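You operate a simulated robot arm through the tools that you are given. There is no shell and no other tool.

The job below is to be done with a simulated robot arm. You get a single attempt, and the scene is never put back.

Task
Bag the bundle of small forks and lay the bag on the bench.
Fine: at the bag filler; air valve fully to Open, puff the bag open, one bundle through the hopper gate; gate shut and air off before the drawer opens; drawer shut again; the other bundle and the other bags stay where they lie.

Only the result counts: the job must be done as asked and must still hold three seconds after the hand-in. Knocking over, shifting, dropping, spilling or breaking anything else fails it.

Robot
A 7-joint arm with a two-finger parallel gripper, fixed in place. Base frame: the origin is at the foot of the arm, x ahead of it, y to its left, z up. Lengths are in m, angles in degrees, forces in N, time in s.
Its first joint turns from -166.0 to 166.0 degrees. Payload 4.4 kg.
The tool frame sits at the grasp point between the pads (the TCP): z along the fingers, y along the line on which they close. The tips reach 0.023 m beyond it. Largest opening 0.094 m; finger width 0.038, thickness 0.01; the body of the gripper, 0.054 by 0.096 m, starts 0.039 m behind the TCP.
Orientation is that of the tool frame in the base frame, as a unit quaternion [w, x, y, z]. With the fingers straight down and closing along the base's y, the tool's x points along the base's -x, its y along +y and its z along -z.

Tools
- The arm moves only by the tool jog_arm. Its argument "deltas" is a list that holds one entry, the list of rows, each a list of 7 numbers: the shift along the base's x, y, z in units of 200 mm (1.0 is 200 mm), then the turn, a rotation vector about the base's x, y, z in units of 120 degrees (1.0 is 120 degrees), then the closure, from 0 (fully open) to 1 (shut). In form: [[[dx, dy, dz, rx, ry, rz, jaw], ...]]. A call has 1 to 20 rows; each row is the pose to reach, as a shift and turn from the pose commanded when the call began. A call with a number of a shift or a turn outside -1 to 1 is refused whole. Rows are played at 5 a second. More than 0.05 m and 8.6 degrees between two rows, or a gripper value outside its range, and nothing of the call is played. A pose out of reach is approached as far as the arm can. The call stops where the force on the tool passes 90 N (or 10 N more than at its start, if that is more) or the arm is blocked; 0.2 s more then pass. The fingers move at their own pace (about 0.072 m/s each) and stop on an object; they squeeze with about 43 N. The grip force told is the motor's: it shows also when the fingers shut on nothing. Time passes only in rows, and 0.2 s behind the last, so rows that repeat a pose let the fingers close. It gives the time, the measured TCP pose, the force on the tool (base axes), the opening and the grip force at its end, in the units of the frame above (readings bear some noise), with the torque about the TCP (base axes, N m) and any sound that the robot's microphone picked up.
- Cameras (640 x 400 px; columns grow to the right, rows downward): "scene" is fixed at [0.3998, 0.6507, 1.6094]; the picture's right is [-0.36, -0.93, 0.00], its down [-0.77, 0.30, -0.57] and it looks along [0.53, -0.20, -0.82] (base axes); focal length 214 px, centre (320, 200). "wrist" rides on the gripper at [0.086, 0.016, -0.075] in the tool frame; the picture's right is [-0.18, 0.98, 0.00], its down [-0.58, -0.11, -0.81] and it looks along [-0.79, -0.15, 0.59] (tool axes); focal length 243 px, centre (320, 200). There is no depth. A picture from a camera that has moved, and an enlarged one, comes with that camera's place and axes in the base frame and with its lens.
- snapshot(camera): a new picture of that camera. No time passes.
- close_up(camera, box): a new picture of the part [left, top, right, bottom] of that camera's present view, enlarged. No time passes.
- hand_in(): hands the job in; it is judged then, once.

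Places have to be worked out from the pictures, the camera data and where the tool is seen. Open the gripper and draw the arm clear of the work before you hand the job in, unless the task says otherwise.

The tools are called after "Emit:" by a JSON object that holds its "fn" and its "kwargs". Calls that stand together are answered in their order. jog_arm: Moves the arm, as the interface text tells. Its arguments: {"type":"object","properties":{"deltas":{"type":"array"}},"required":["deltas"]} The other tools are called the same way: snapshot (camera) takes a picture; close_up (camera, box) takes an enlarged picture of a part of a camera's view; hand_in () hands the job in.

At the start:

```text
t: 0.0
position: [0.5996, 0.4456, 1.3591]
tcp_rot: [0.001, 0.0, 1.0, -0.001]
force: [-1.1, 0.4, 0.6]
moment: [0.0, 0.0, 0.0]
grip_width: 0.0938
gripper_force: 0.0
```

scene: 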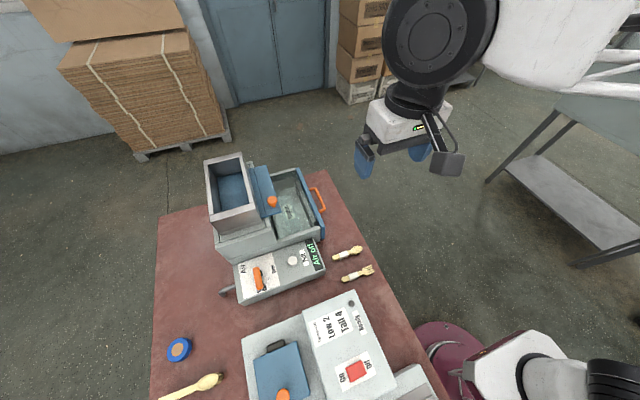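
wrist: 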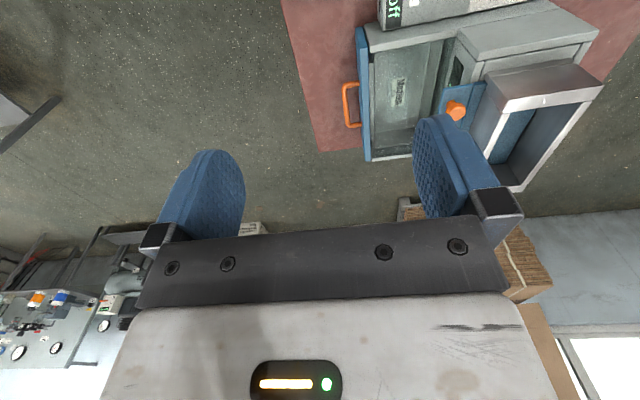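

I begin with close looks at the filler, the bundles and the second machine to work out what each part is.

Emit:
{"fn": "close_up", "kwargs": {"camera": "scene", "box": [190, 140, 350, 240]}}

Emit:
{"fn": "close_up", "kwargs": {"camera": "scene", "box": [220, 220, 380, 320]}}

Emit:
{"fn": "close_up", "kwargs": {"camera": "scene", "box": [230, 290, 410, 400]}}

Emit:
{"fn": "close_up", "kwargs": {"camera": "scene", "box": [150, 300, 310, 400]}}

Emit:
{"fn": "close_up", "kwargs": {"camera": "wrist", "box": [340, 0, 640, 190]}}

```text
4.00 times, centred on (270, 190) of scene
camera zoom: at [0.3998, 0.6507, 1.6094], right [-0.36, -0.93, 0.0], down [-0.77, 0.3, -0.57], along [0.53, -0.2, -0.82], focal length 858 px, centre (520, 240)
```

zoom: 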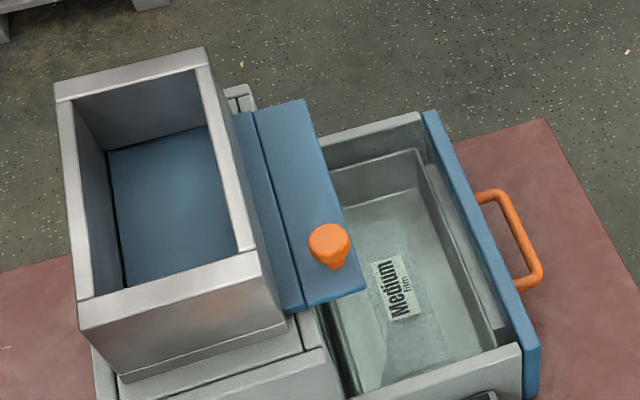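

```text
4.00 times, centred on (300, 270) of scene
camera zoom: at [0.3998, 0.6507, 1.6094], right [-0.36, -0.93, 0.0], down [-0.77, 0.3, -0.57], along [0.53, -0.2, -0.82], focal length 858 px, centre (400, -80)
```

zoom: 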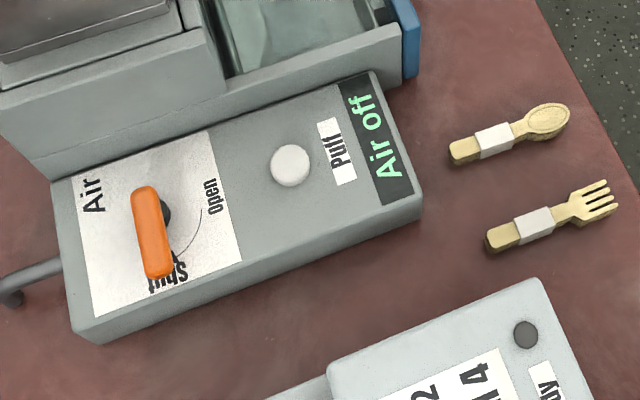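

```text
3.56 times, centred on (320, 345) of scene
camera zoom: at [0.3998, 0.6507, 1.6094], right [-0.36, -0.93, 0.0], down [-0.77, 0.3, -0.57], along [0.53, -0.2, -0.82], focal length 763 px, centre (320, -316)
```

zoom: 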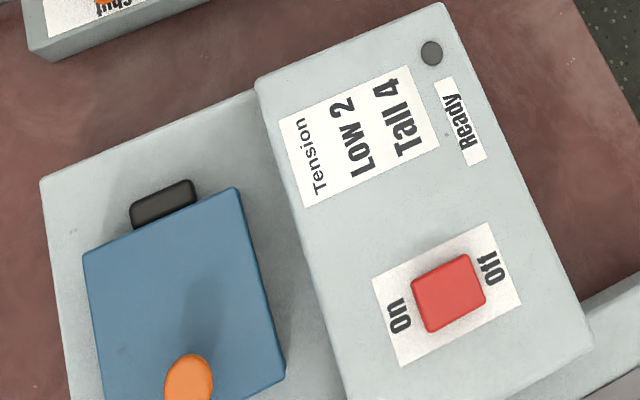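

```text
4.00 times, centred on (230, 350) of scene
camera zoom: at [0.3998, 0.6507, 1.6094], right [-0.36, -0.93, 0.0], down [-0.77, 0.3, -0.57], along [0.53, -0.2, -0.82], focal length 858 px, centre (680, -400)
```

zoom: 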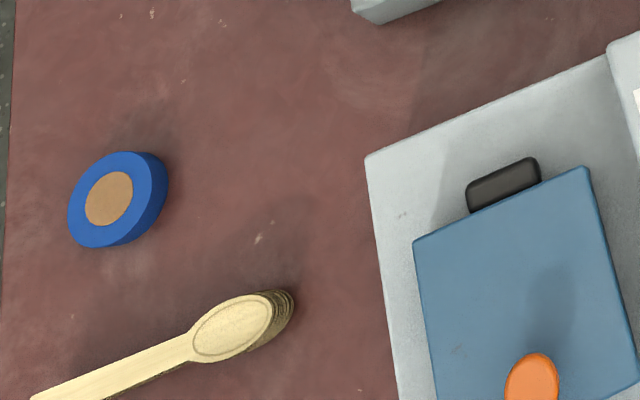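

```text
2.11 times, centred on (490, 95) of wrist
camera zoom: at [0.513, 0.4623, 1.4349], right [0.18, 0.98, 0.0], down [0.58, -0.11, 0.81], along [0.79, -0.15, -0.59], focal length 511 px, centre (-38, 421)
```

zoom: 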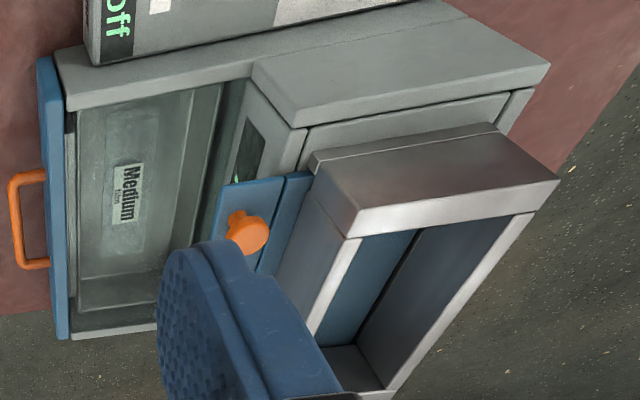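

The knob on the gate triangulates to about (0.82, 0.66, 1.04) and the drawer handle to about (0.89, 0.48, 0.85), so the bench lies near z≈0.78. I move the wrist camera, tilted further down, for a closer look at the filler.

Emit:
{"fn": "jog_arm", "kwargs": {"deltas": [[[-0.05, 0.15, -0.05, 0, 0.0667, 0, 0], [-0.1, 0.3, -0.1, 0, 0.1333, 0, 0], [-0.15, 0.45, -0.15, 0, 0.2, 0, 0], [-0.2, 0.6, -0.2, 0, 0.2667, 0, 0], [-0.25, 0.75, -0.25, 0, 0.3333, 0, 0], [-0.25, 0.75, -0.25, 0, 0.3333, 0, 0]]]}}

Emit:
{"fn": "snapshot", "kwargs": {"camera": "wrist"}}

Emit:
{"fn": "snapshot", "kwargs": {"camera": "scene"}}

```text
t: 1.4
position: [0.5507, 0.5975, 1.3103]
tcp_rot: [-0.343, 0.0, 0.939, -0.001]
force: [0.2, 0.0, 1.1]
moment: [-0.01, 0.01, -0.01]
grip_width: 0.0942
gripper_force: 0.0
```

```text
taken
camera wrist: at [0.5318, 0.6134, 1.4239], right [0.14, 0.98, -0.12], down [0.96, -0.11, 0.24], along [0.23, -0.15, -0.96], focal length 243 px, centre (320, 200)
```

wrist: 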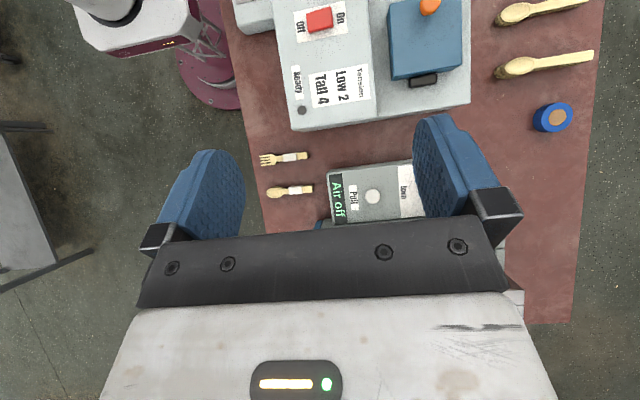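

```text
taken
```

scene: 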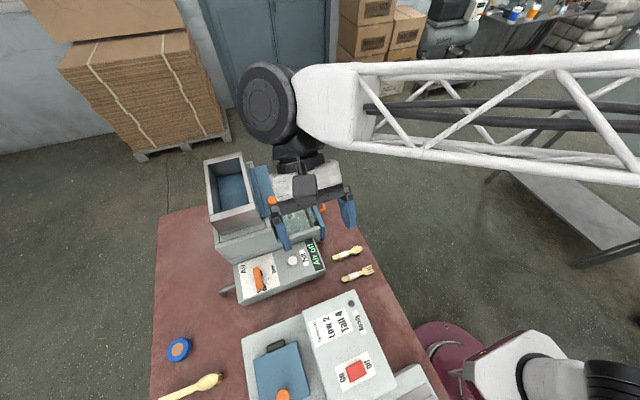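

The fork bundle triangulates to about (0.56, 0.44, 0.79). Next I go back to tool-down behind the valve panel for a frontal look at the panel, hopper and drawer.

Emit:
{"fn": "jog_arm", "kwargs": {"deltas": [[[-0.108, 0.052, -0.158, 0, -0.0556, 0, 0], [-0.217, 0.104, -0.317, 0, -0.1111, 0, 0], [-0.325, 0.156, -0.475, 0, -0.1667, 0, 0], [-0.433, 0.208, -0.633, 0, -0.2222, 0, 0], [-0.542, 0.26, -0.79, 0, -0.2778, 0, 0], [-0.65, 0.3125, -0.95, 0, -0.3333, 0, 0], [-0.65, 0.3125, -0.95, 0, -0.3333, 0, 0]]]}}

Emit:
{"fn": "snapshot", "kwargs": {"camera": "wrist"}}

Emit:
{"fn": "close_up", "kwargs": {"camera": "wrist", "box": [180, 0, 500, 200]}}

```text
t: 3.0
position: [0.4186, 0.6593, 1.1182]
tcp_rot: [0.001, 0.0, 1.0, 0.0]
force: [-0.3, -0.2, -0.6]
moment: [-0.01, -0.03, -0.01]
grip_width: 0.0942
gripper_force: 0.0
```

```text
taken
camera wrist: at [0.3315, 0.6753, 1.1935], right [0.18, 0.98, 0.0], down [0.58, -0.11, 0.81], along [0.79, -0.15, -0.59], focal length 243 px, centre (320, 200)
```

wrist: 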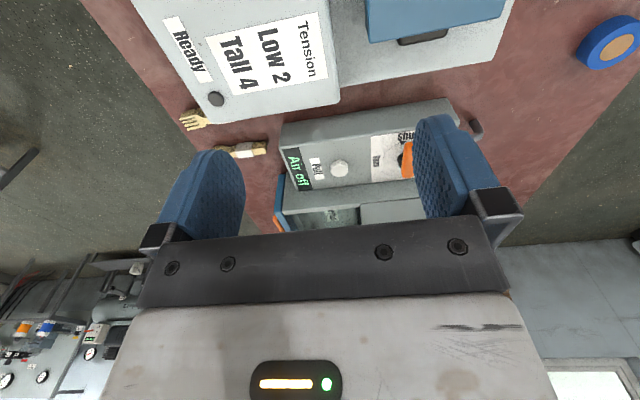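

```text
2.00 times, centred on (340, 100) of wrist
camera zoom: at [0.3315, 0.6753, 1.1935], right [0.18, 0.98, 0.0], down [0.58, -0.11, 0.81], along [0.79, -0.15, -0.59], focal length 485 px, centre (280, 400)
```

zoom: 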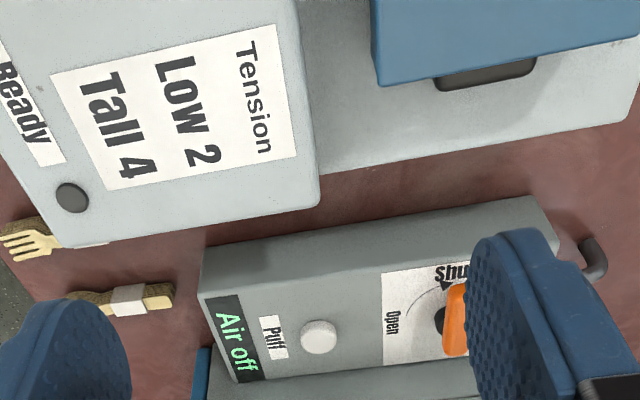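

The lever triangulates to about (0.646, 0.771, 0.894) and the Puff button to about (0.668, 0.653, 0.873). I shift left and a bit lower to see the lever between the fingers.

Emit:
{"fn": "jog_arm", "kwargs": {"deltas": [[[0.13, 0.2, -0.05, 0, 0, 0, 0], [0.26, 0.4, -0.1, 0, 0, 0, 0], [0.3, 0.55, -0.15, 0, 0, 0, 0], [0.3, 0.55, -0.15, 0, 0, 0, 0]]]}}

Emit:
{"fn": "close_up", "kwargs": {"camera": "wrist", "box": [160, 0, 480, 200]}}

Emit:
{"fn": "snapshot", "kwargs": {"camera": "wrist"}}

```text
t: 4.0
position: [0.4804, 0.77, 1.0893]
tcp_rot: [0.0, 0.001, 1.0, 0.0]
force: [0.3, 0.3, -0.3]
moment: [-0.02, 0.0, -0.01]
grip_width: 0.0941
gripper_force: 0.0
```

```text
2.00 times, centred on (320, 100) of wrist
camera zoom: at [0.3937, 0.7861, 1.1648], right [0.19, 0.98, 0.0], down [0.58, -0.11, 0.81], along [0.79, -0.15, -0.59], focal length 485 px, centre (320, 400)
```

zoom: 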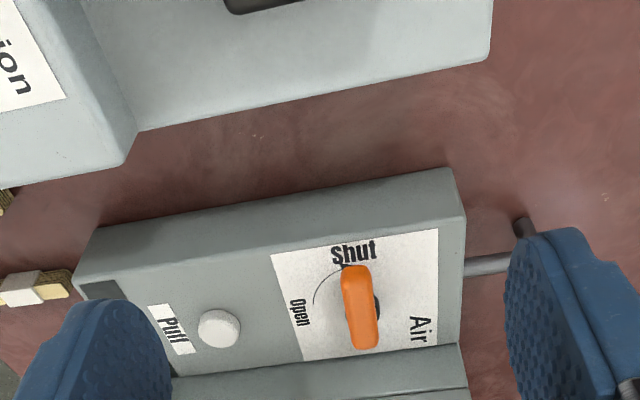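

```text
taken
camera wrist: at [0.3937, 0.7861, 1.1648], right [0.19, 0.98, 0.0], down [0.58, -0.11, 0.81], along [0.79, -0.15, -0.59], focal length 243 px, centre (320, 200)
```

wrist: 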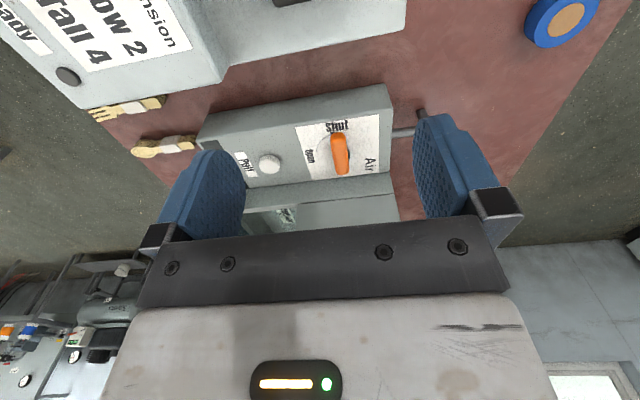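

The lever, the arc and the Shut/Open labels are visible now; I enlarge them further to find the pivot.

Emit:
{"fn": "close_up", "kwargs": {"camera": "wrist", "box": [280, 100, 400, 180]}}

Emit:
{"fn": "close_up", "kwargs": {"camera": "scene", "box": [230, 250, 294, 290]}}

Emit:
{"fn": "close_up", "kwargs": {"camera": "scene", "box": [196, 150, 340, 240]}}

```text
5.00 times, centred on (340, 140) of wrist
camera zoom: at [0.3937, 0.7861, 1.1648], right [0.19, 0.98, 0.0], down [0.58, -0.11, 0.81], along [0.79, -0.15, -0.59], focal length 1213 px, centre (220, 500)
```

zoom: 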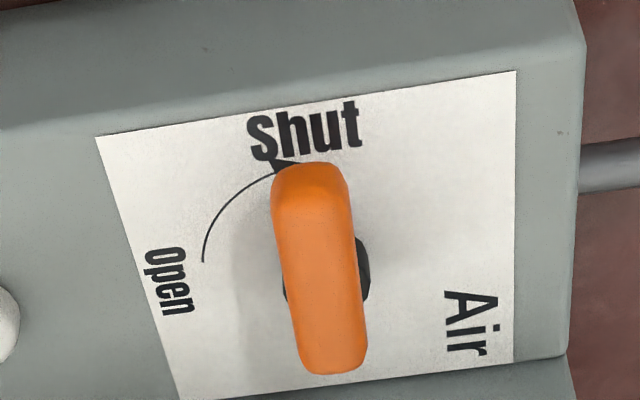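

```text
10.00 times, centred on (262, 270) of scene
camera zoom: at [0.3998, 0.6507, 1.6094], right [-0.36, -0.93, 0.0], down [-0.77, 0.3, -0.57], along [0.53, -0.2, -0.82], focal length 2145 px, centre (900, -500)
```

zoom: 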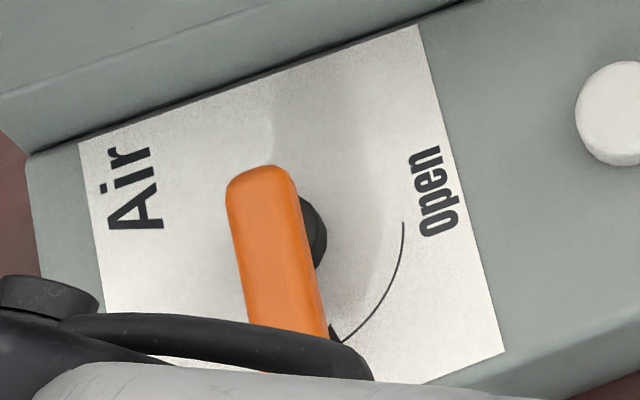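

```text
4.44 times, centred on (268, 195) of scene
camera zoom: at [0.3998, 0.6507, 1.6094], right [-0.36, -0.93, 0.0], down [-0.77, 0.3, -0.57], along [0.53, -0.2, -0.82], focal length 953 px, centre (551, 222)
```

zoom: 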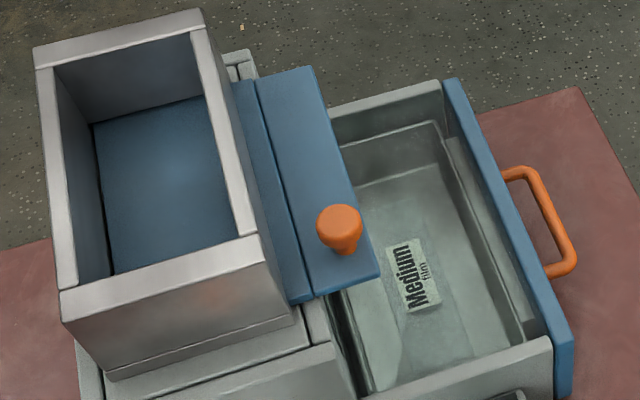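

The column shows the pivot partway along the bar, with the long end at Shut, so Open is a quarter turn counter-clockwise seen from above. Before planning further I test reach by going up and out over the hopper, which I judge at x 0.79–1.03, y 0.70–0.83, rim z≈1.09.

Emit:
{"fn": "jog_arm", "kwargs": {"deltas": [[[0, 0, 0.22, 0, 0, 0, 0], [0, 0, 0.44, 0, 0, 0, 0], [0, 0, 0.66, 0, 0, 0, 0], [0, 0, 0.85, 0, 0, 0, 0], [0.2, 0, 0.85, 0, 0, 0, 0], [0.4, 0, 0.85, 0, 0, 0, 0], [0.6, 0, 0.85, 0, 0, 0, 0], [0.8, 0, 0.85, 0, 0, 0, 0], [0.98, 0, 0.85, 0, 0, 0, 0], [0.98, 0, 0.85, 0, 0, 0, 0]]]}}

Emit:
{"fn": "snapshot", "kwargs": {"camera": "wrist"}}

Emit:
{"fn": "snapshot", "kwargs": {"camera": "scene"}}

```text
t: 6.2
position: [0.6771, 0.7686, 1.2618]
tcp_rot: [0.0, 0.001, 1.0, 0.001]
force: [0.5, 0.1, 1.0]
moment: [0.04, -0.01, 0.02]
grip_width: 0.094
gripper_force: 0.1
```

```text
taken
camera wrist: at [0.5904, 0.7836, 1.337], right [0.18, 0.98, 0.0], down [0.58, -0.11, 0.81], along [0.79, -0.15, -0.59], focal length 243 px, centre (320, 200)
```

wrist: 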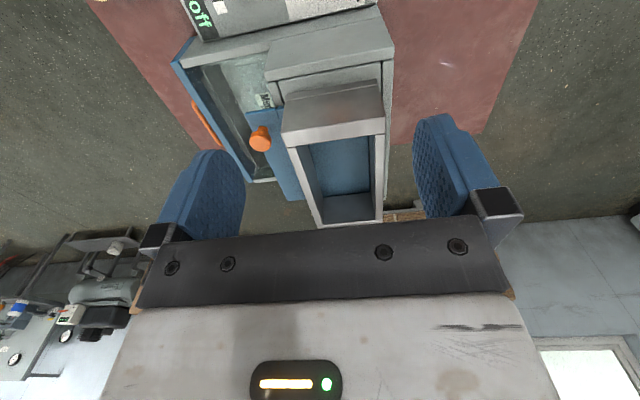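

```text
taken
```

scene: 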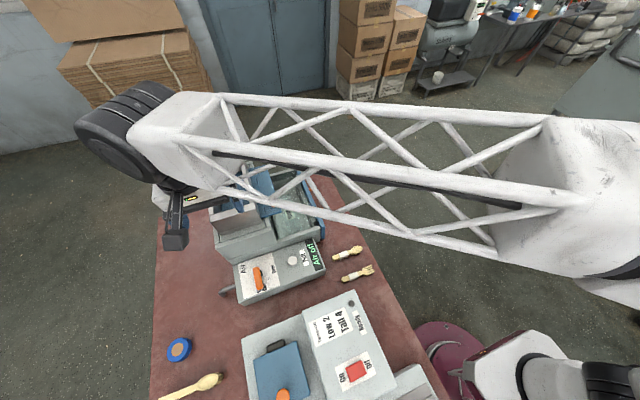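

That was only 0.2 m (the unit limit per call), and the view of the hopper is good. I enlarge it for measurement before going farther.

Emit:
{"fn": "close_up", "kwargs": {"camera": "wrist", "box": [160, 20, 440, 195]}}

Emit:
{"fn": "close_up", "kwargs": {"camera": "wrist", "box": [160, 20, 320, 120]}}

```text
2.29 times, centred on (300, 108) of wrist
camera zoom: at [0.5904, 0.7836, 1.337], right [0.18, 0.98, 0.0], down [0.58, -0.11, 0.81], along [0.79, -0.15, -0.59], focal length 555 px, centre (366, 411)
```

zoom: 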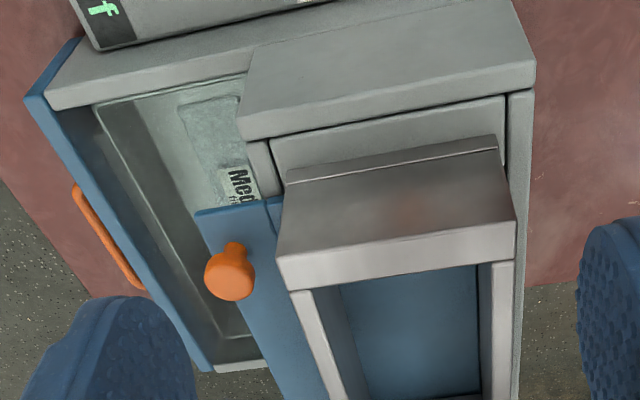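

```text
4.00 times, centred on (240, 70) of wrist
camera zoom: at [0.5904, 0.7836, 1.337], right [0.18, 0.98, 0.0], down [0.58, -0.11, 0.81], along [0.79, -0.15, -0.59], focal length 970 px, centre (640, 720)
```

zoom: 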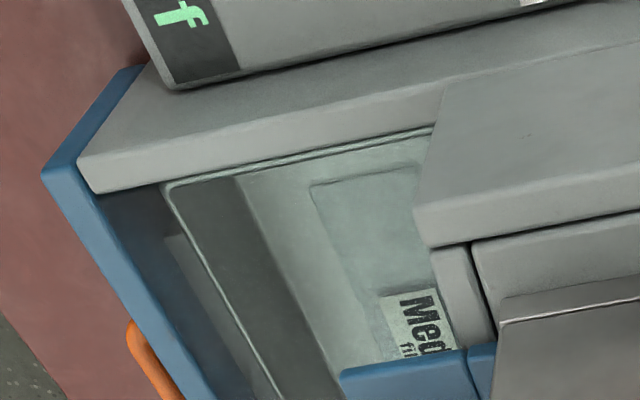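

Refined: hopper rim outer x 0.768–1.018, y 0.703–0.828, z≈1.097. I continue out over the hopper to test reach.

Emit:
{"fn": "jog_arm", "kwargs": {"deltas": [[[0.23, 0, 0, 0, 0, 0, 0], [0.46, 0, 0, 0, 0, 0, 0], [0.69, 0, -0.1, 0, 0, 0, 0], [0.915, 0, -0.25, 0, 0, 0, 0], [0.915, 0, -0.25, 0, 0, 0, 0], [0.915, 0, -0.25, 0, 0, 0, 0]]]}}

Emit:
{"fn": "snapshot", "kwargs": {"camera": "wrist"}}

Emit:
{"fn": "snapshot", "kwargs": {"camera": "scene"}}

```text
refused: row 3 steps farther than a row can; nothing moved
```

```text
taken
camera wrist: at [0.5904, 0.7836, 1.337], right [0.18, 0.98, 0.0], down [0.58, -0.11, 0.81], along [0.79, -0.15, -0.59], focal length 243 px, centre (320, 200)
```

wrist: 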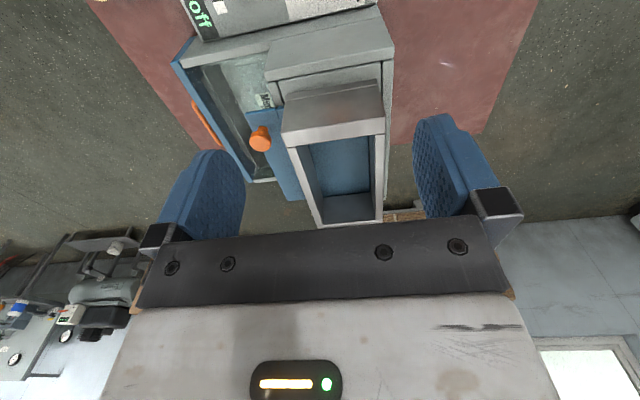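

```text
taken
```

scene: 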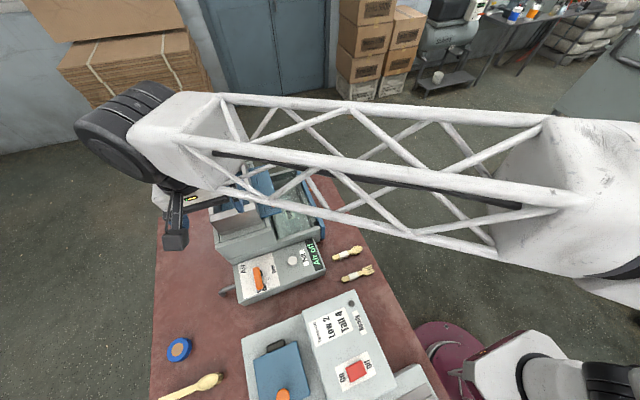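

The rows were a little too far apart and nothing moved; I resend the reach test with shorter steps.

Emit:
{"fn": "jog_arm", "kwargs": {"deltas": [[[0.2, 0, 0, 0, 0, 0, 0], [0.4, 0, 0, 0, 0, 0, 0], [0.6, 0, -0.05, 0, 0, 0, 0], [0.78, 0, -0.15, 0, 0, 0, 0], [0.915, 0, -0.25, 0, 0, 0, 0], [0.915, 0, -0.25, 0, 0, 0, 0], [0.915, 0, -0.25, 0, 0, 0, 0]]]}}

Emit:
{"fn": "snapshot", "kwargs": {"camera": "wrist"}}

Emit:
{"fn": "snapshot", "kwargs": {"camera": "scene"}}

```text
t: 7.8
position: [0.8614, 0.7686, 1.2089]
tcp_rot: [0.0, -0.001, 1.0, -0.001]
force: [-0.4, 0.5, -0.6]
moment: [0.01, 0.01, 0.0]
grip_width: 0.0941
gripper_force: 0.0
```

```text
taken
camera wrist: at [0.7747, 0.7839, 1.2837], right [0.18, 0.98, 0.0], down [0.58, -0.11, 0.81], along [0.79, -0.15, -0.59], focal length 243 px, centre (320, 200)
```

wrist: 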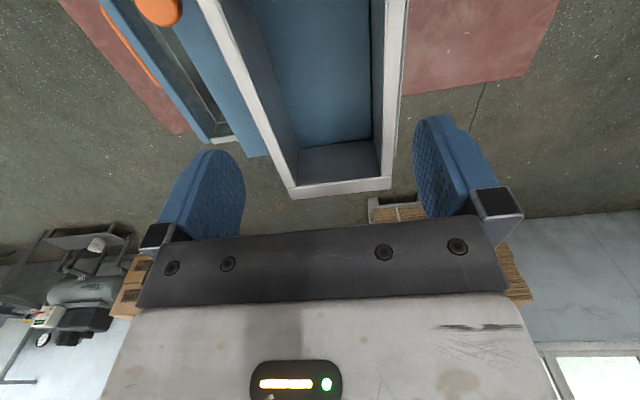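

```text
taken
```

scene: 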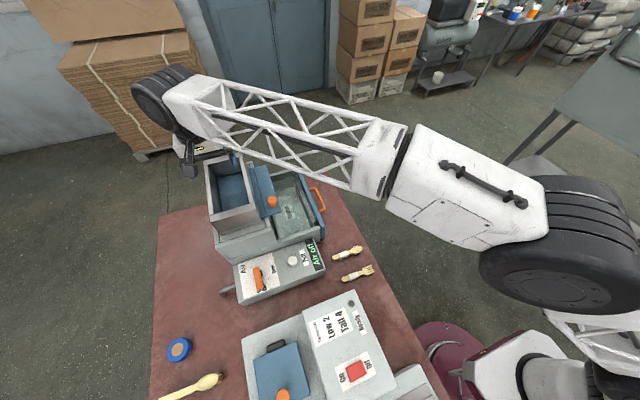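

Reach over the hopper is fine (rim confirmed, inner y 0.717–0.816, gate floor z≈1.035). I now back off towards the bundles, turning the tool +90° so that the fingers close across the fork handle.

Emit:
{"fn": "jog_arm", "kwargs": {"deltas": [[[-0.077, -0.086, 0.02, 0, 0, 0.068, 0], [-0.155, -0.173, 0.04, 0, 0, 0.136, 0], [-0.232, -0.259, 0.05, 0, 0, 0.2045, 0], [-0.309, -0.345, 0.05, 0, 0, 0.2727, 0], [-0.386, -0.432, 0.05, 0, 0, 0.341, 0], [-0.464, -0.518, 0.05, 0, 0, 0.409, 0], [-0.541, -0.605, 0.05, 0, 0, 0.477, 0], [-0.618, -0.691, 0.05, 0, 0, 0.545, 0], [-0.695, -0.777, 0.05, 0, 0, 0.6136, 0], [-0.773, -0.864, 0.05, 0, 0, 0.682, 0], [-0.85, -0.95, 0.05, 0, 0, 0.75, 0], [-0.85, -0.95, 0.05, 0, 0, 0.75, 0]]]}}

Emit:
{"fn": "jog_arm", "kwargs": {"deltas": [[[-0.1, -0.1, -0.15, 0, 0, 0, 0], [-0.2, -0.2, -0.3, 0, 0, 0, 0], [-0.3, -0.3, -0.45, 0, 0, 0, 0], [-0.4, -0.4, -0.6, 0, 0, 0, 0], [-0.5, -0.5, -0.75, 0, 0, 0, 0], [-0.6, -0.6, -0.9, 0, 0, 0, 0], [-0.66, -0.7, -0.98, 0, 0, 0, 0], [-0.66, -0.7, -0.98, 0, 0, 0, 0]]]}}

Emit:
{"fn": "snapshot", "kwargs": {"camera": "wrist"}}

Emit:
{"fn": "snapshot", "kwargs": {"camera": "scene"}}

```text
t: 10.4
position: [0.6896, 0.5778, 1.2191]
tcp_rot: [0.0, -0.707, 0.707, 0.0]
force: [0.9, 0.3, -1.3]
moment: [0.0, 0.0, -0.01]
grip_width: 0.094
gripper_force: 0.0
```

```text
t: 12.2
position: [0.5537, 0.4384, 1.0227]
tcp_rot: [0.0, -0.707, 0.708, 0.0]
force: [-0.7, -1.1, 0.7]
moment: [0.0, 0.01, -0.03]
grip_width: 0.0938
gripper_force: 0.1
```

```text
taken
camera wrist: at [0.5378, 0.3516, 1.0986], right [-0.98, 0.18, 0.0], down [0.11, 0.58, 0.81], along [0.15, 0.79, -0.59], focal length 243 px, centre (320, 200)
```

wrist: 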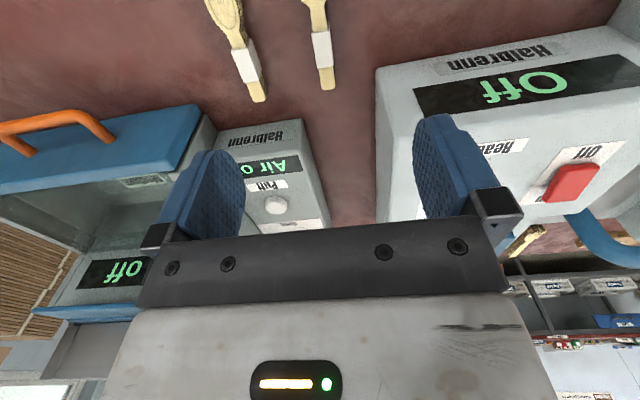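

```text
taken
```

scene: 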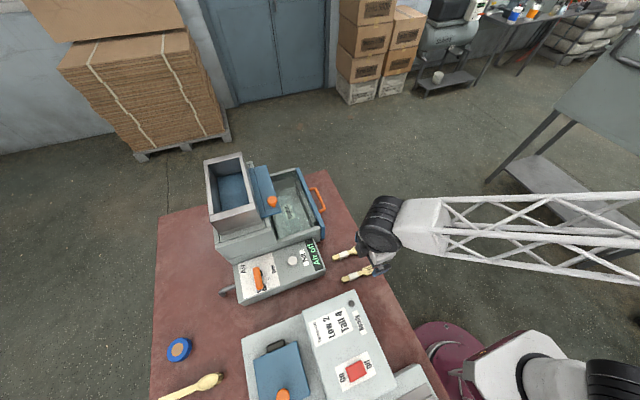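

The fork and spoon bundles are now ahead in the wrist view. I enlarge the area to place the fork and to check the odd display by the drawer.

Emit:
{"fn": "close_up", "kwargs": {"camera": "wrist", "box": [180, 0, 420, 150]}}

Emit:
{"fn": "close_up", "kwargs": {"camera": "wrist", "box": [0, 80, 240, 330]}}

Emit:
{"fn": "close_up", "kwargs": {"camera": "scene", "box": [320, 240, 384, 290]}}

```text
2.67 times, centred on (300, 75) of wrist
camera zoom: at [0.5378, 0.3516, 1.0986], right [-0.98, 0.18, 0.0], down [0.11, 0.58, 0.81], along [0.15, 0.79, -0.59], focal length 647 px, centre (373, 533)
```

zoom: 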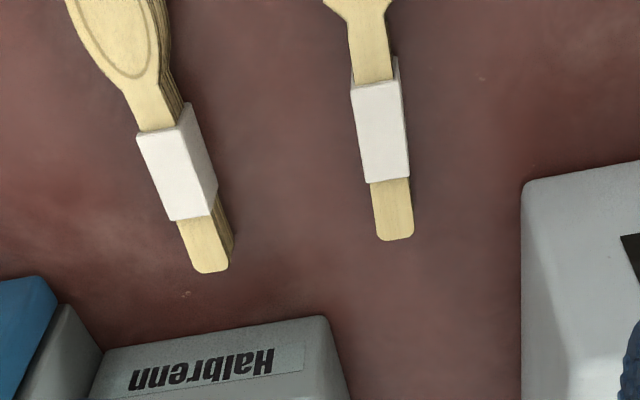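

```text
1.60 times, centred on (120, 205) of wrist
camera zoom: at [0.5378, 0.3516, 1.0986], right [-0.98, 0.18, 0.0], down [0.11, 0.58, 0.81], along [0.15, 0.79, -0.59], focal length 388 px, centre (640, 192)
```

zoom: 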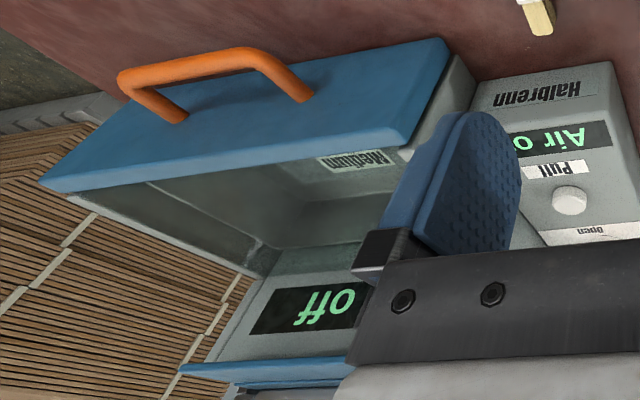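

```text
8.00 times, centred on (352, 265) of scene
camera zoom: at [0.3998, 0.6507, 1.6094], right [-0.36, -0.93, 0.0], down [-0.77, 0.3, -0.57], along [0.53, -0.2, -0.82], focal length 1716 px, centre (64, -320)
```

zoom: 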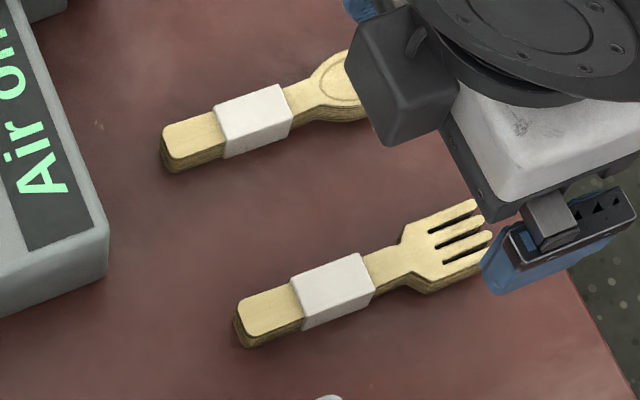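

The fork's band triangulates to about (0.555, 0.461), top z≈0.82, with the fork lying along y and the spoon 0.08 m farther in x. I lower to just above it with the fingers part closed.

Emit:
{"fn": "jog_arm", "kwargs": {"deltas": [[[0.005, 0.05, -0.2, 0, 0, 0, 0.2], [0.005, 0.1, -0.4, 0, 0, 0, 0.4], [0.005, 0.113, -0.6, 0, 0, 0, 0.4], [0.005, 0.113, -0.765, 0, 0, 0, 0.4], [0.005, 0.113, -0.765, 0, 0, 0, 0.4]]]}}

Emit:
{"fn": "snapshot", "kwargs": {"camera": "wrist"}}

Emit:
{"fn": "close_up", "kwargs": {"camera": "scene", "box": [320, 240, 384, 290]}}

```text
t: 13.4
position: [0.5544, 0.4616, 0.8681]
tcp_rot: [-0.001, -0.707, 0.707, -0.001]
force: [-0.1, 0.4, -0.1]
moment: [-0.02, -0.01, 0.01]
grip_width: 0.0562
gripper_force: 0.0
```

```text
taken
camera wrist: at [0.539, 0.3743, 0.9445], right [-0.98, 0.18, 0.0], down [0.11, 0.58, 0.81], along [0.15, 0.79, -0.59], focal length 243 px, centre (320, 200)
```

wrist: 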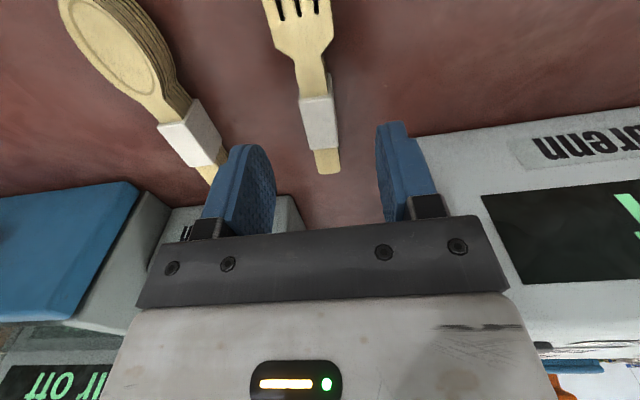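

```text
8.00 times, centred on (352, 265) of scene
camera zoom: at [0.3998, 0.6507, 1.6094], right [-0.36, -0.93, 0.0], down [-0.77, 0.3, -0.57], along [0.53, -0.2, -0.82], focal length 1716 px, centre (64, -320)
```

zoom: 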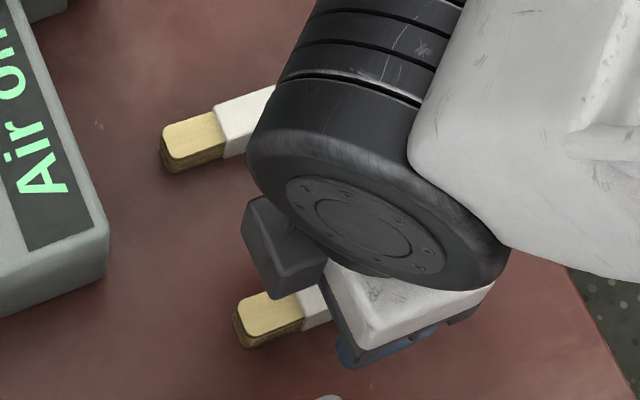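

The band is centred between the fingers at (0.556, 0.461, top 0.8225). I lower to TCP z≈0.834 (tips ≈0.811) and look before closing.

Emit:
{"fn": "jog_arm", "kwargs": {"deltas": [[[0.005, 0, -0.05, 0, 0, 0, 0.4], [0.005, 0, -0.1, 0, 0, 0, 0.4], [0.005, 0, -0.14, 0, 0, 0, 0.4], [0.005, 0, -0.17, 0, 0, 0, 0.4], [0.005, 0, -0.17, 0, 0, 0, 0.4]]]}}

Emit:
{"fn": "snapshot", "kwargs": {"camera": "wrist"}}

Emit:
{"fn": "close_up", "kwargs": {"camera": "wrist", "box": [200, 80, 440, 230]}}

```text
t: 14.6
position: [0.5589, 0.4609, 0.8345]
tcp_rot: [0.0, 0.707, -0.707, 0.001]
force: [-0.2, -0.2, -0.1]
moment: [0.04, 0.0, 0.02]
grip_width: 0.0562
gripper_force: 0.1
```

```text
taken
camera wrist: at [0.5428, 0.3751, 0.9109], right [-0.98, 0.18, 0.0], down [0.11, 0.58, 0.81], along [0.15, 0.79, -0.59], focal length 243 px, centre (320, 200)
```

wrist: 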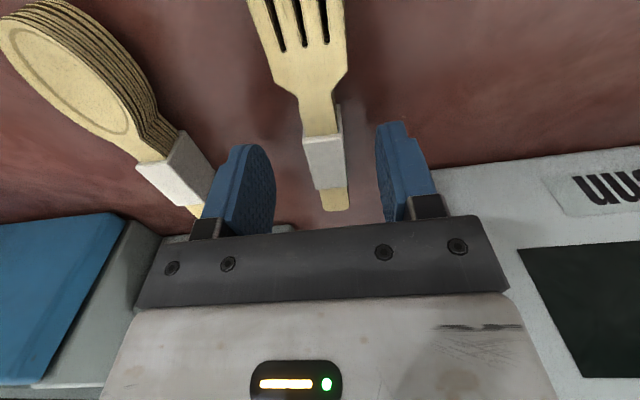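

```text
2.67 times, centred on (320, 155) of wrist
camera zoom: at [0.5428, 0.3751, 0.9109], right [-0.98, 0.18, 0.0], down [0.11, 0.58, 0.81], along [0.15, 0.79, -0.59], focal length 647 px, centre (320, 320)
```

zoom: 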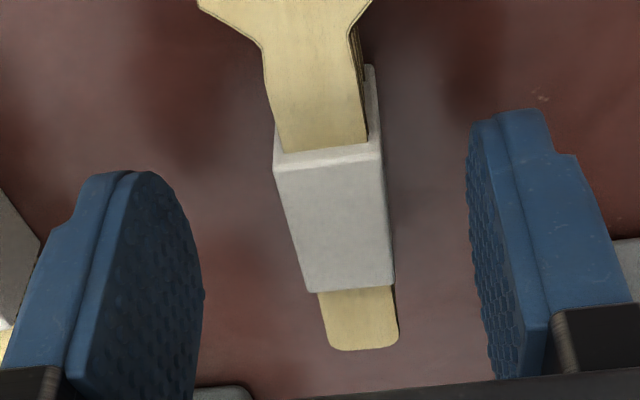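

The band (top z≈0.825) sits between the fingers; I go 3 mm lower and close on it.

Emit:
{"fn": "jog_arm", "kwargs": {"deltas": [[[-0.01, 0, -0.015, 0, 0, 0, 0.4], [-0.01, 0, -0.015, 0, 0, 0, 0.6], [-0.01, 0, -0.015, 0, 0, 0, 0.8], [-0.01, 0, -0.015, 0, 0, 0, 1], [-0.01, 0, -0.015, 0, 0, 0, 1], [-0.01, 0, -0.015, 0, 0, 0, 1]]]}}

Emit:
{"fn": "snapshot", "kwargs": {"camera": "wrist"}}

```text
t: 16.0
position: [0.5577, 0.4614, 0.8335]
tcp_rot: [0.0, 0.708, -0.707, 0.0]
force: [-0.8, 0.1, 0.5]
moment: [-0.12, -0.02, -0.02]
grip_width: 0.0139
gripper_force: 43.5
```

```text
taken
camera wrist: at [0.5401, 0.3749, 0.9084], right [-0.98, 0.18, 0.0], down [0.11, 0.58, 0.81], along [0.15, 0.79, -0.59], focal length 243 px, centre (320, 200)
```

wrist: 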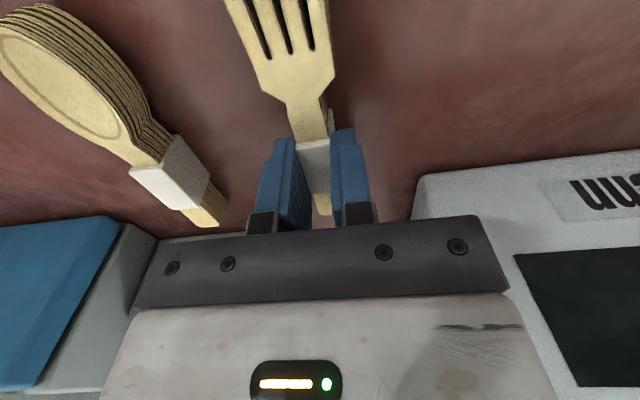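

Gripped with 43.5 N at a width of 13.9 mm. I lift straight up and check that the bundle comes along.

Emit:
{"fn": "jog_arm", "kwargs": {"deltas": [[[0, 0, 0.05, 0, 0, 0, 1], [0, 0, 0.15, 0, 0, 0, 1], [0, 0, 0.35, 0, 0, 0, 1], [0, 0, 0.6, 0, 0, 0, 1], [0, 0, 0.85, 0, 0, 0, 1], [0, 0, 1.0, 0, 0, 0, 1], [0, 0, 1.0, 0, 0, 0, 1]]]}}

Emit:
{"fn": "snapshot", "kwargs": {"camera": "wrist"}}

Emit:
{"fn": "close_up", "kwargs": {"camera": "scene", "box": [300, 150, 460, 300]}}

```text
t: 17.6
position: [0.5546, 0.4593, 1.0335]
tcp_rot: [0.0, -0.707, 0.707, 0.0]
force: [-0.3, 0.4, -0.7]
moment: [0.01, 0.02, 0.0]
grip_width: 0.0
gripper_force: 42.6
```

```text
taken
camera wrist: at [0.5397, 0.3723, 1.1094], right [-0.98, 0.18, 0.0], down [0.11, 0.58, 0.81], along [0.15, 0.79, -0.59], focal length 243 px, centre (320, 200)
```

wrist: 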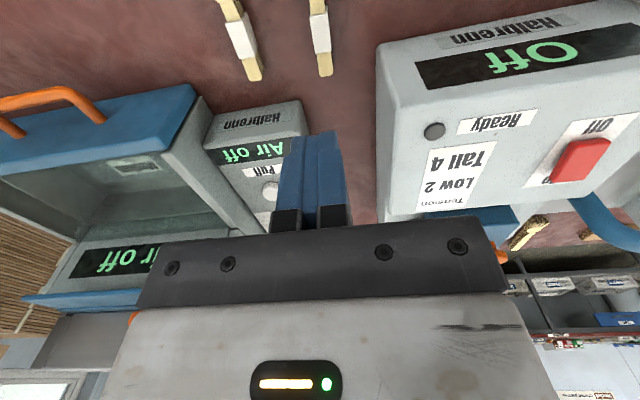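

```text
2.67 times, centred on (380, 225) of scene
camera zoom: at [0.3998, 0.6507, 1.6094], right [-0.36, -0.93, 0.0], down [-0.77, 0.3, -0.57], along [0.53, -0.2, -0.82], focal length 572 px, centre (160, 133)
```

zoom: 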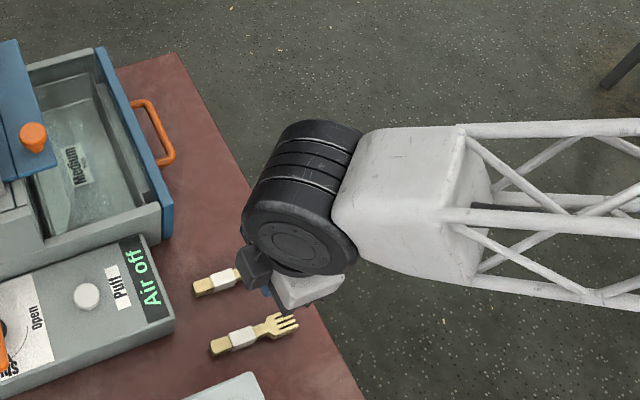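

The fingers shut on nothing while lifting: the bundle slipped out and still lies on the bench. I look closely at where it lies now.

Emit:
{"fn": "close_up", "kwargs": {"camera": "wrist", "box": [180, 0, 420, 150]}}

Emit:
{"fn": "close_up", "kwargs": {"camera": "scene", "box": [332, 256, 380, 286]}}

```text
2.67 times, centred on (300, 75) of wrist
camera zoom: at [0.5397, 0.3723, 1.1094], right [-0.98, 0.18, 0.0], down [0.11, 0.58, 0.81], along [0.15, 0.79, -0.59], focal length 647 px, centre (373, 533)
```

zoom: 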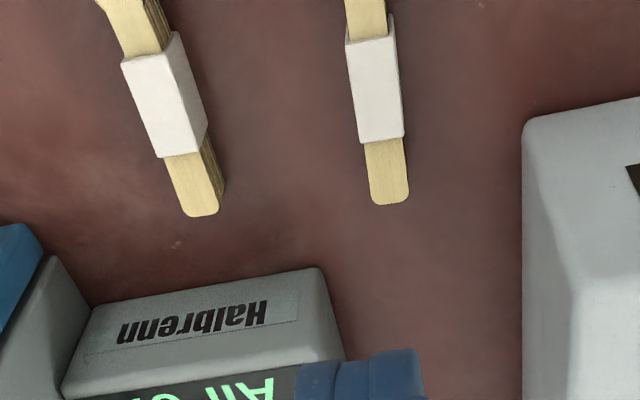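

```text
13.33 times, centred on (356, 271) of scene
camera zoom: at [0.3998, 0.6507, 1.6094], right [-0.36, -0.93, 0.0], down [-0.77, 0.3, -0.57], along [0.53, -0.2, -0.82], focal length 2860 px, centre (-160, -747)
```

zoom: 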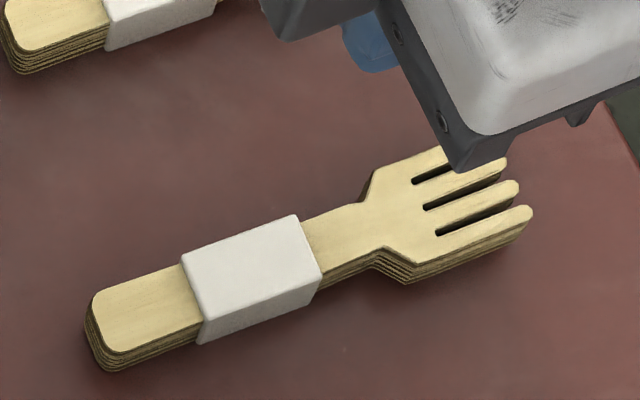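

The bundle slid about 9 mm towards +y; its band is now at about (0.5565, 0.470), top z≈0.818, so the fingers gripped too high. I come down over it again with the jaw partly open.

Emit:
{"fn": "jog_arm", "kwargs": {"deltas": [[[0.01, 0.04, 0, 0, 0, 0, 0.4], [0.01, 0.048, -0.2, 0, 0, 0, 0.4], [0.01, 0.048, -0.4, 0, 0, 0, 0.4], [0.01, 0.048, -0.6, 0, 0, 0, 0.4], [0.01, 0.048, -0.8, 0, 0, 0, 0.4], [0.01, 0.048, -0.92, 0, 0, 0, 0.4], [0.01, 0.048, -0.98, 0, 0, 0, 0.4], [0.01, 0.048, -0.98, 0, 0, 0, 0.4]]]}}

Emit:
{"fn": "jog_arm", "kwargs": {"deltas": [[[0, 0, -0.01, 0, 0, 0, 0.4], [0, 0, -0.02, 0, 0, 0, 0.4], [0, 0, -0.03, 0, 0, 0, 0.4], [0, 0, -0.03, 0, 0, 0, 0.4]]]}}

Emit:
{"fn": "close_up", "kwargs": {"camera": "wrist", "box": [200, 80, 440, 230]}}

```text
t: 19.4
position: [0.5592, 0.47, 0.8377]
tcp_rot: [0.001, 0.707, -0.707, 0.0]
force: [0.4, 0.1, 0.1]
moment: [0.01, -0.01, 0.01]
grip_width: 0.0565
gripper_force: 0.1
```

```text
t: 20.4
position: [0.5595, 0.4707, 0.8328]
tcp_rot: [-0.001, 0.707, -0.707, 0.0]
force: [-0.7, 0.2, -0.4]
moment: [-0.01, 0.0, 0.02]
grip_width: 0.0566
gripper_force: 0.1
```

```text
2.67 times, centred on (320, 155) of wrist
camera zoom: at [0.5424, 0.3837, 0.9065], right [-0.98, 0.18, 0.0], down [0.11, 0.58, 0.81], along [0.15, 0.79, -0.59], focal length 647 px, centre (320, 320)
```

zoom: 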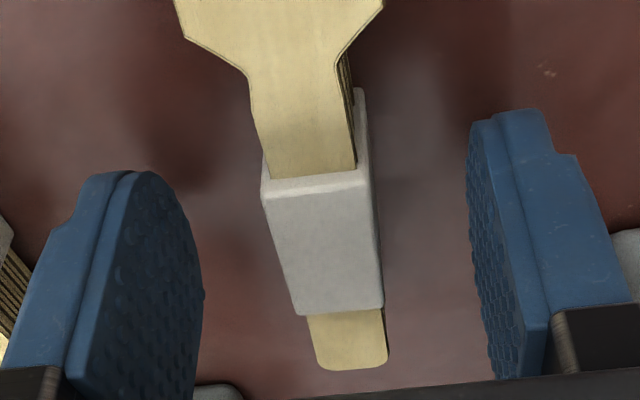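

No contact yet at z=0.833; I keep lowering in small steps, watching the force for the bench.

Emit:
{"fn": "jog_arm", "kwargs": {"deltas": [[[0, 0, -0.01, 0, 0, 0, 0.4], [0, 0, -0.02, 0, 0, 0, 0.4], [0, 0, -0.03, 0, 0, 0, 0.4], [0, 0, -0.03, 0, 0, 0, 0.4]]]}}

Emit:
{"fn": "jog_arm", "kwargs": {"deltas": [[[0, 0, -0.005, 0, 0, 0, 0.4], [0, 0, -0.01, 0, 0, 0, 0.4], [0, 0, -0.01, 0, 0, 0, 0.4]]]}}

Emit:
{"fn": "jog_arm", "kwargs": {"deltas": [[[0, 0, -0.005, 0, 0, 0, 0.4], [0, 0, -0.01, 0, 0, 0, 0.4], [0, 0, -0.01, 0, 0, 0, 0.4]]]}}

```text
t: 21.4
position: [0.5591, 0.4709, 0.8251]
tcp_rot: [0.0, -0.707, 0.707, 0.0]
force: [-1.0, -0.3, 0.5]
moment: [0.02, 0.01, -0.01]
grip_width: 0.0563
gripper_force: 0.0
```

```text
t: 22.2
position: [0.5584, 0.4703, 0.8231]
tcp_rot: [0.0, 0.707, -0.707, 0.0]
force: [0.4, 0.4, -0.5]
moment: [0.0, 0.0, 0.02]
grip_width: 0.0564
gripper_force: 0.2
```

```text
t: 23.0
position: [0.5602, 0.4718, 0.8229]
tcp_rot: [0.002, -0.706, 0.708, -0.001]
force: [-3.3, -37.1, 60.5]
moment: [-1.43, 2.01, 1.18]
grip_width: 0.0578
gripper_force: 1.6
```

Contact with the bench at TCP z≈0.823, so the bench is at z≈0.800. I lift 3 mm off it and close.

Emit:
{"fn": "jog_arm", "kwargs": {"deltas": [[[0, 0, 0.0175, 0, 0, 0, 0.4], [0, 0, 0.0175, 0, 0, 0, 0.4], [0, 0, 0.0175, 0, 0, 0, 0.6], [0, 0, 0.0175, 0, 0, 0, 0.8], [0, 0, 0.0175, 0, 0, 0, 1], [0, 0, 0.0175, 0, 0, 0, 1], [0, 0, 0.0175, 0, 0, 0, 1]]]}}

Emit:
{"fn": "close_up", "kwargs": {"camera": "wrist", "box": [200, 80, 440, 230]}}

```text
t: 24.6
position: [0.5576, 0.4716, 0.8248]
tcp_rot: [0.0, -0.707, 0.707, 0.0]
force: [-0.2, -1.1, -0.5]
moment: [0.0, -0.02, 0.0]
grip_width: 0.0146
gripper_force: 43.1
```

```text
2.67 times, centred on (320, 155) of wrist
camera zoom: at [0.5421, 0.3845, 0.8995], right [-0.98, 0.18, 0.0], down [0.11, 0.58, 0.81], along [0.15, 0.79, -0.59], focal length 647 px, centre (320, 320)
```

zoom: 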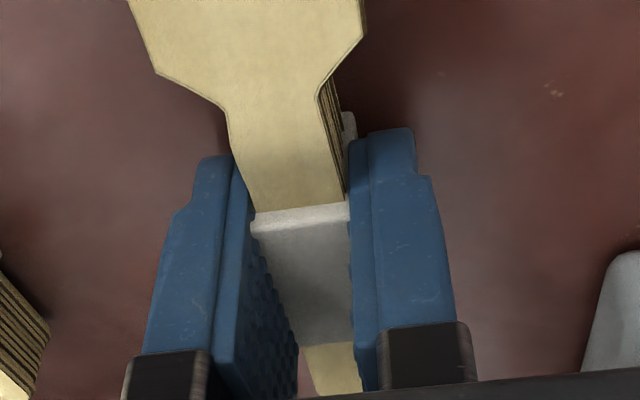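

It is gripped lower now, at 14.6 mm. I lift 2 cm slowly and check the grip.

Emit:
{"fn": "jog_arm", "kwargs": {"deltas": [[[0, 0, 0.02, 0, 0, 0, 1], [0, 0, 0.05, 0, 0, 0, 1], [0, 0, 0.1, 0, 0, 0, 1], [0, 0, 0.15, 0, 0, 0, 1], [0, 0, 0.15, 0, 0, 0, 1]]]}}

Emit:
{"fn": "close_up", "kwargs": {"camera": "wrist", "box": [200, 80, 440, 230]}}

```text
t: 25.8
position: [0.5592, 0.4704, 0.8536]
tcp_rot: [0.0, 0.707, -0.707, 0.0]
force: [-0.1, 0.5, -0.4]
moment: [-0.01, -0.04, 0.03]
grip_width: 0.0148
gripper_force: 42.6
```

```text
2.67 times, centred on (320, 155) of wrist
camera zoom: at [0.5417, 0.3834, 0.9298], right [-0.98, 0.18, 0.0], down [0.11, 0.58, 0.81], along [0.15, 0.79, -0.59], focal length 647 px, centre (320, 320)
```

zoom: 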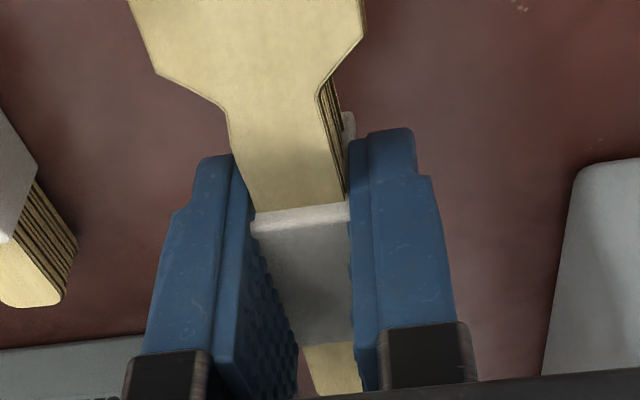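

The bundle holds. I carry it up, turn it back to yaw 0 (fork along x, tines towards −x), and move over the hopper.

Emit:
{"fn": "jog_arm", "kwargs": {"deltas": [[[0, 0, 0.12, 0, 0, 0, 1], [0, 0, 0.25, 0, 0, 0, 1], [0, 0, 0.4, 0, 0, 0, 1], [0, 0, 0.55, 0, 0, 0, 1], [0, 0, 0.7, 0, 0, 0, 1], [0, 0, 0.85, 0, 0, 0, 1], [0, 0, 1.0, 0, 0, 0, 1], [0, 0, 1.0, 0, 0, 0, 1]]]}}

Emit:
{"fn": "jog_arm", "kwargs": {"deltas": [[[0.078, 0.067, 0.1, 0, 0, -0.068, 1], [0.156, 0.134, 0.2, 0, 0, -0.136, 1], [0.235, 0.2, 0.3, 0, 0, -0.2045, 1], [0.313, 0.269, 0.4, 0, 0, -0.2727, 1], [0.39, 0.336, 0.5, 0, 0, -0.341, 1], [0.469, 0.4, 0.6, 0, 0, -0.409, 1], [0.547, 0.47, 0.7, 0, 0, -0.477, 1], [0.625, 0.538, 0.75, 0, 0, -0.545, 1], [0.704, 0.605, 0.75, 0, 0, -0.6136, 1], [0.782, 0.673, 0.75, 0, 0, -0.682, 1], [0.86, 0.74, 0.75, 0, 0, -0.75, 1], [0.86, 0.74, 0.75, 0, 0, -0.75, 1]]]}}

Emit:
{"fn": "snapshot", "kwargs": {"camera": "wrist"}}

```text
t: 27.6
position: [0.5588, 0.4706, 1.0564]
tcp_rot: [-0.001, -0.706, 0.708, 0.0]
force: [-0.5, 1.0, -0.3]
moment: [-0.03, 0.01, -0.01]
grip_width: 0.0143
gripper_force: 42.3
```

```text
t: 30.2
position: [0.73, 0.6196, 1.2052]
tcp_rot: [0.0, 0.001, 1.0, 0.0]
force: [-0.4, 0.1, -0.6]
moment: [-0.02, 0.0, 0.03]
grip_width: 0.0143
gripper_force: 43.0
```

```text
taken
camera wrist: at [0.6434, 0.6358, 1.2806], right [0.19, 0.98, 0.0], down [0.58, -0.11, 0.81], along [0.79, -0.15, -0.59], focal length 243 px, centre (320, 200)
```

wrist: 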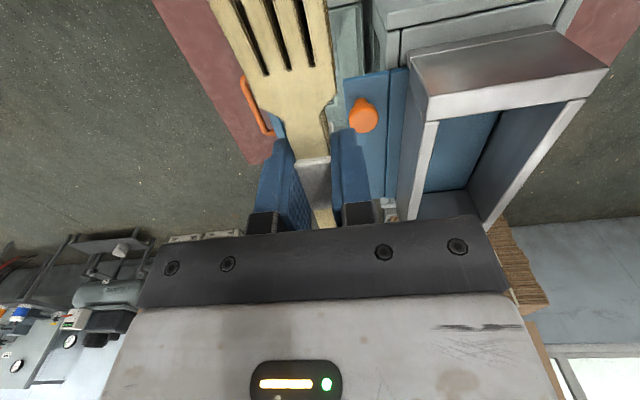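

The bundle is held well, tines towards −x. I continue over the hopper's middle, keeping the fingers above the rim.

Emit:
{"fn": "jog_arm", "kwargs": {"deltas": [[[0.17, 0.147, 0, 0, 0, 0, 1], [0.34, 0.294, 0, 0, 0, 0, 1], [0.51, 0.44, 0, 0, 0, 0, 1], [0.69, 0.588, 0, 0, 0, 0, 1], [0.865, 0.735, 0, 0, 0, 0, 1], [0.865, 0.735, -0.1, 0, 0, 0, 1], [0.865, 0.735, -0.2, 0, 0, 0, 1], [0.865, 0.735, -0.2, 0, 0, 0, 1]]]}}

Emit:
{"fn": "snapshot", "kwargs": {"camera": "wrist"}}

Emit:
{"fn": "close_up", "kwargs": {"camera": "scene", "box": [180, 110, 340, 210]}}

```text
t: 32.0
position: [0.9054, 0.7665, 1.1644]
tcp_rot: [0.0, 0.0, 1.0, 0.0]
force: [0.1, -0.6, -0.8]
moment: [0.02, -0.03, -0.01]
grip_width: 0.0144
gripper_force: 43.3
```

```text
taken
camera wrist: at [0.8186, 0.7818, 1.2404], right [0.18, 0.98, 0.0], down [0.58, -0.11, 0.81], along [0.79, -0.15, -0.59], focal length 243 px, centre (320, 200)
```

wrist: 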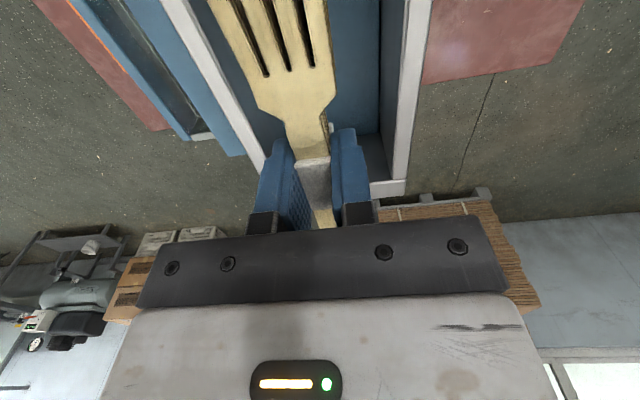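

```text
4.00 times, centred on (260, 160) of scene
camera zoom: at [0.3998, 0.6507, 1.6094], right [-0.36, -0.93, 0.0], down [-0.77, 0.3, -0.57], along [0.53, -0.2, -0.82], focal length 858 px, centre (560, 360)
```

zoom: 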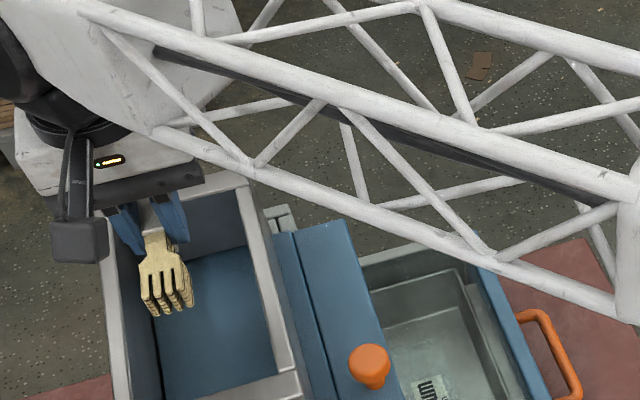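

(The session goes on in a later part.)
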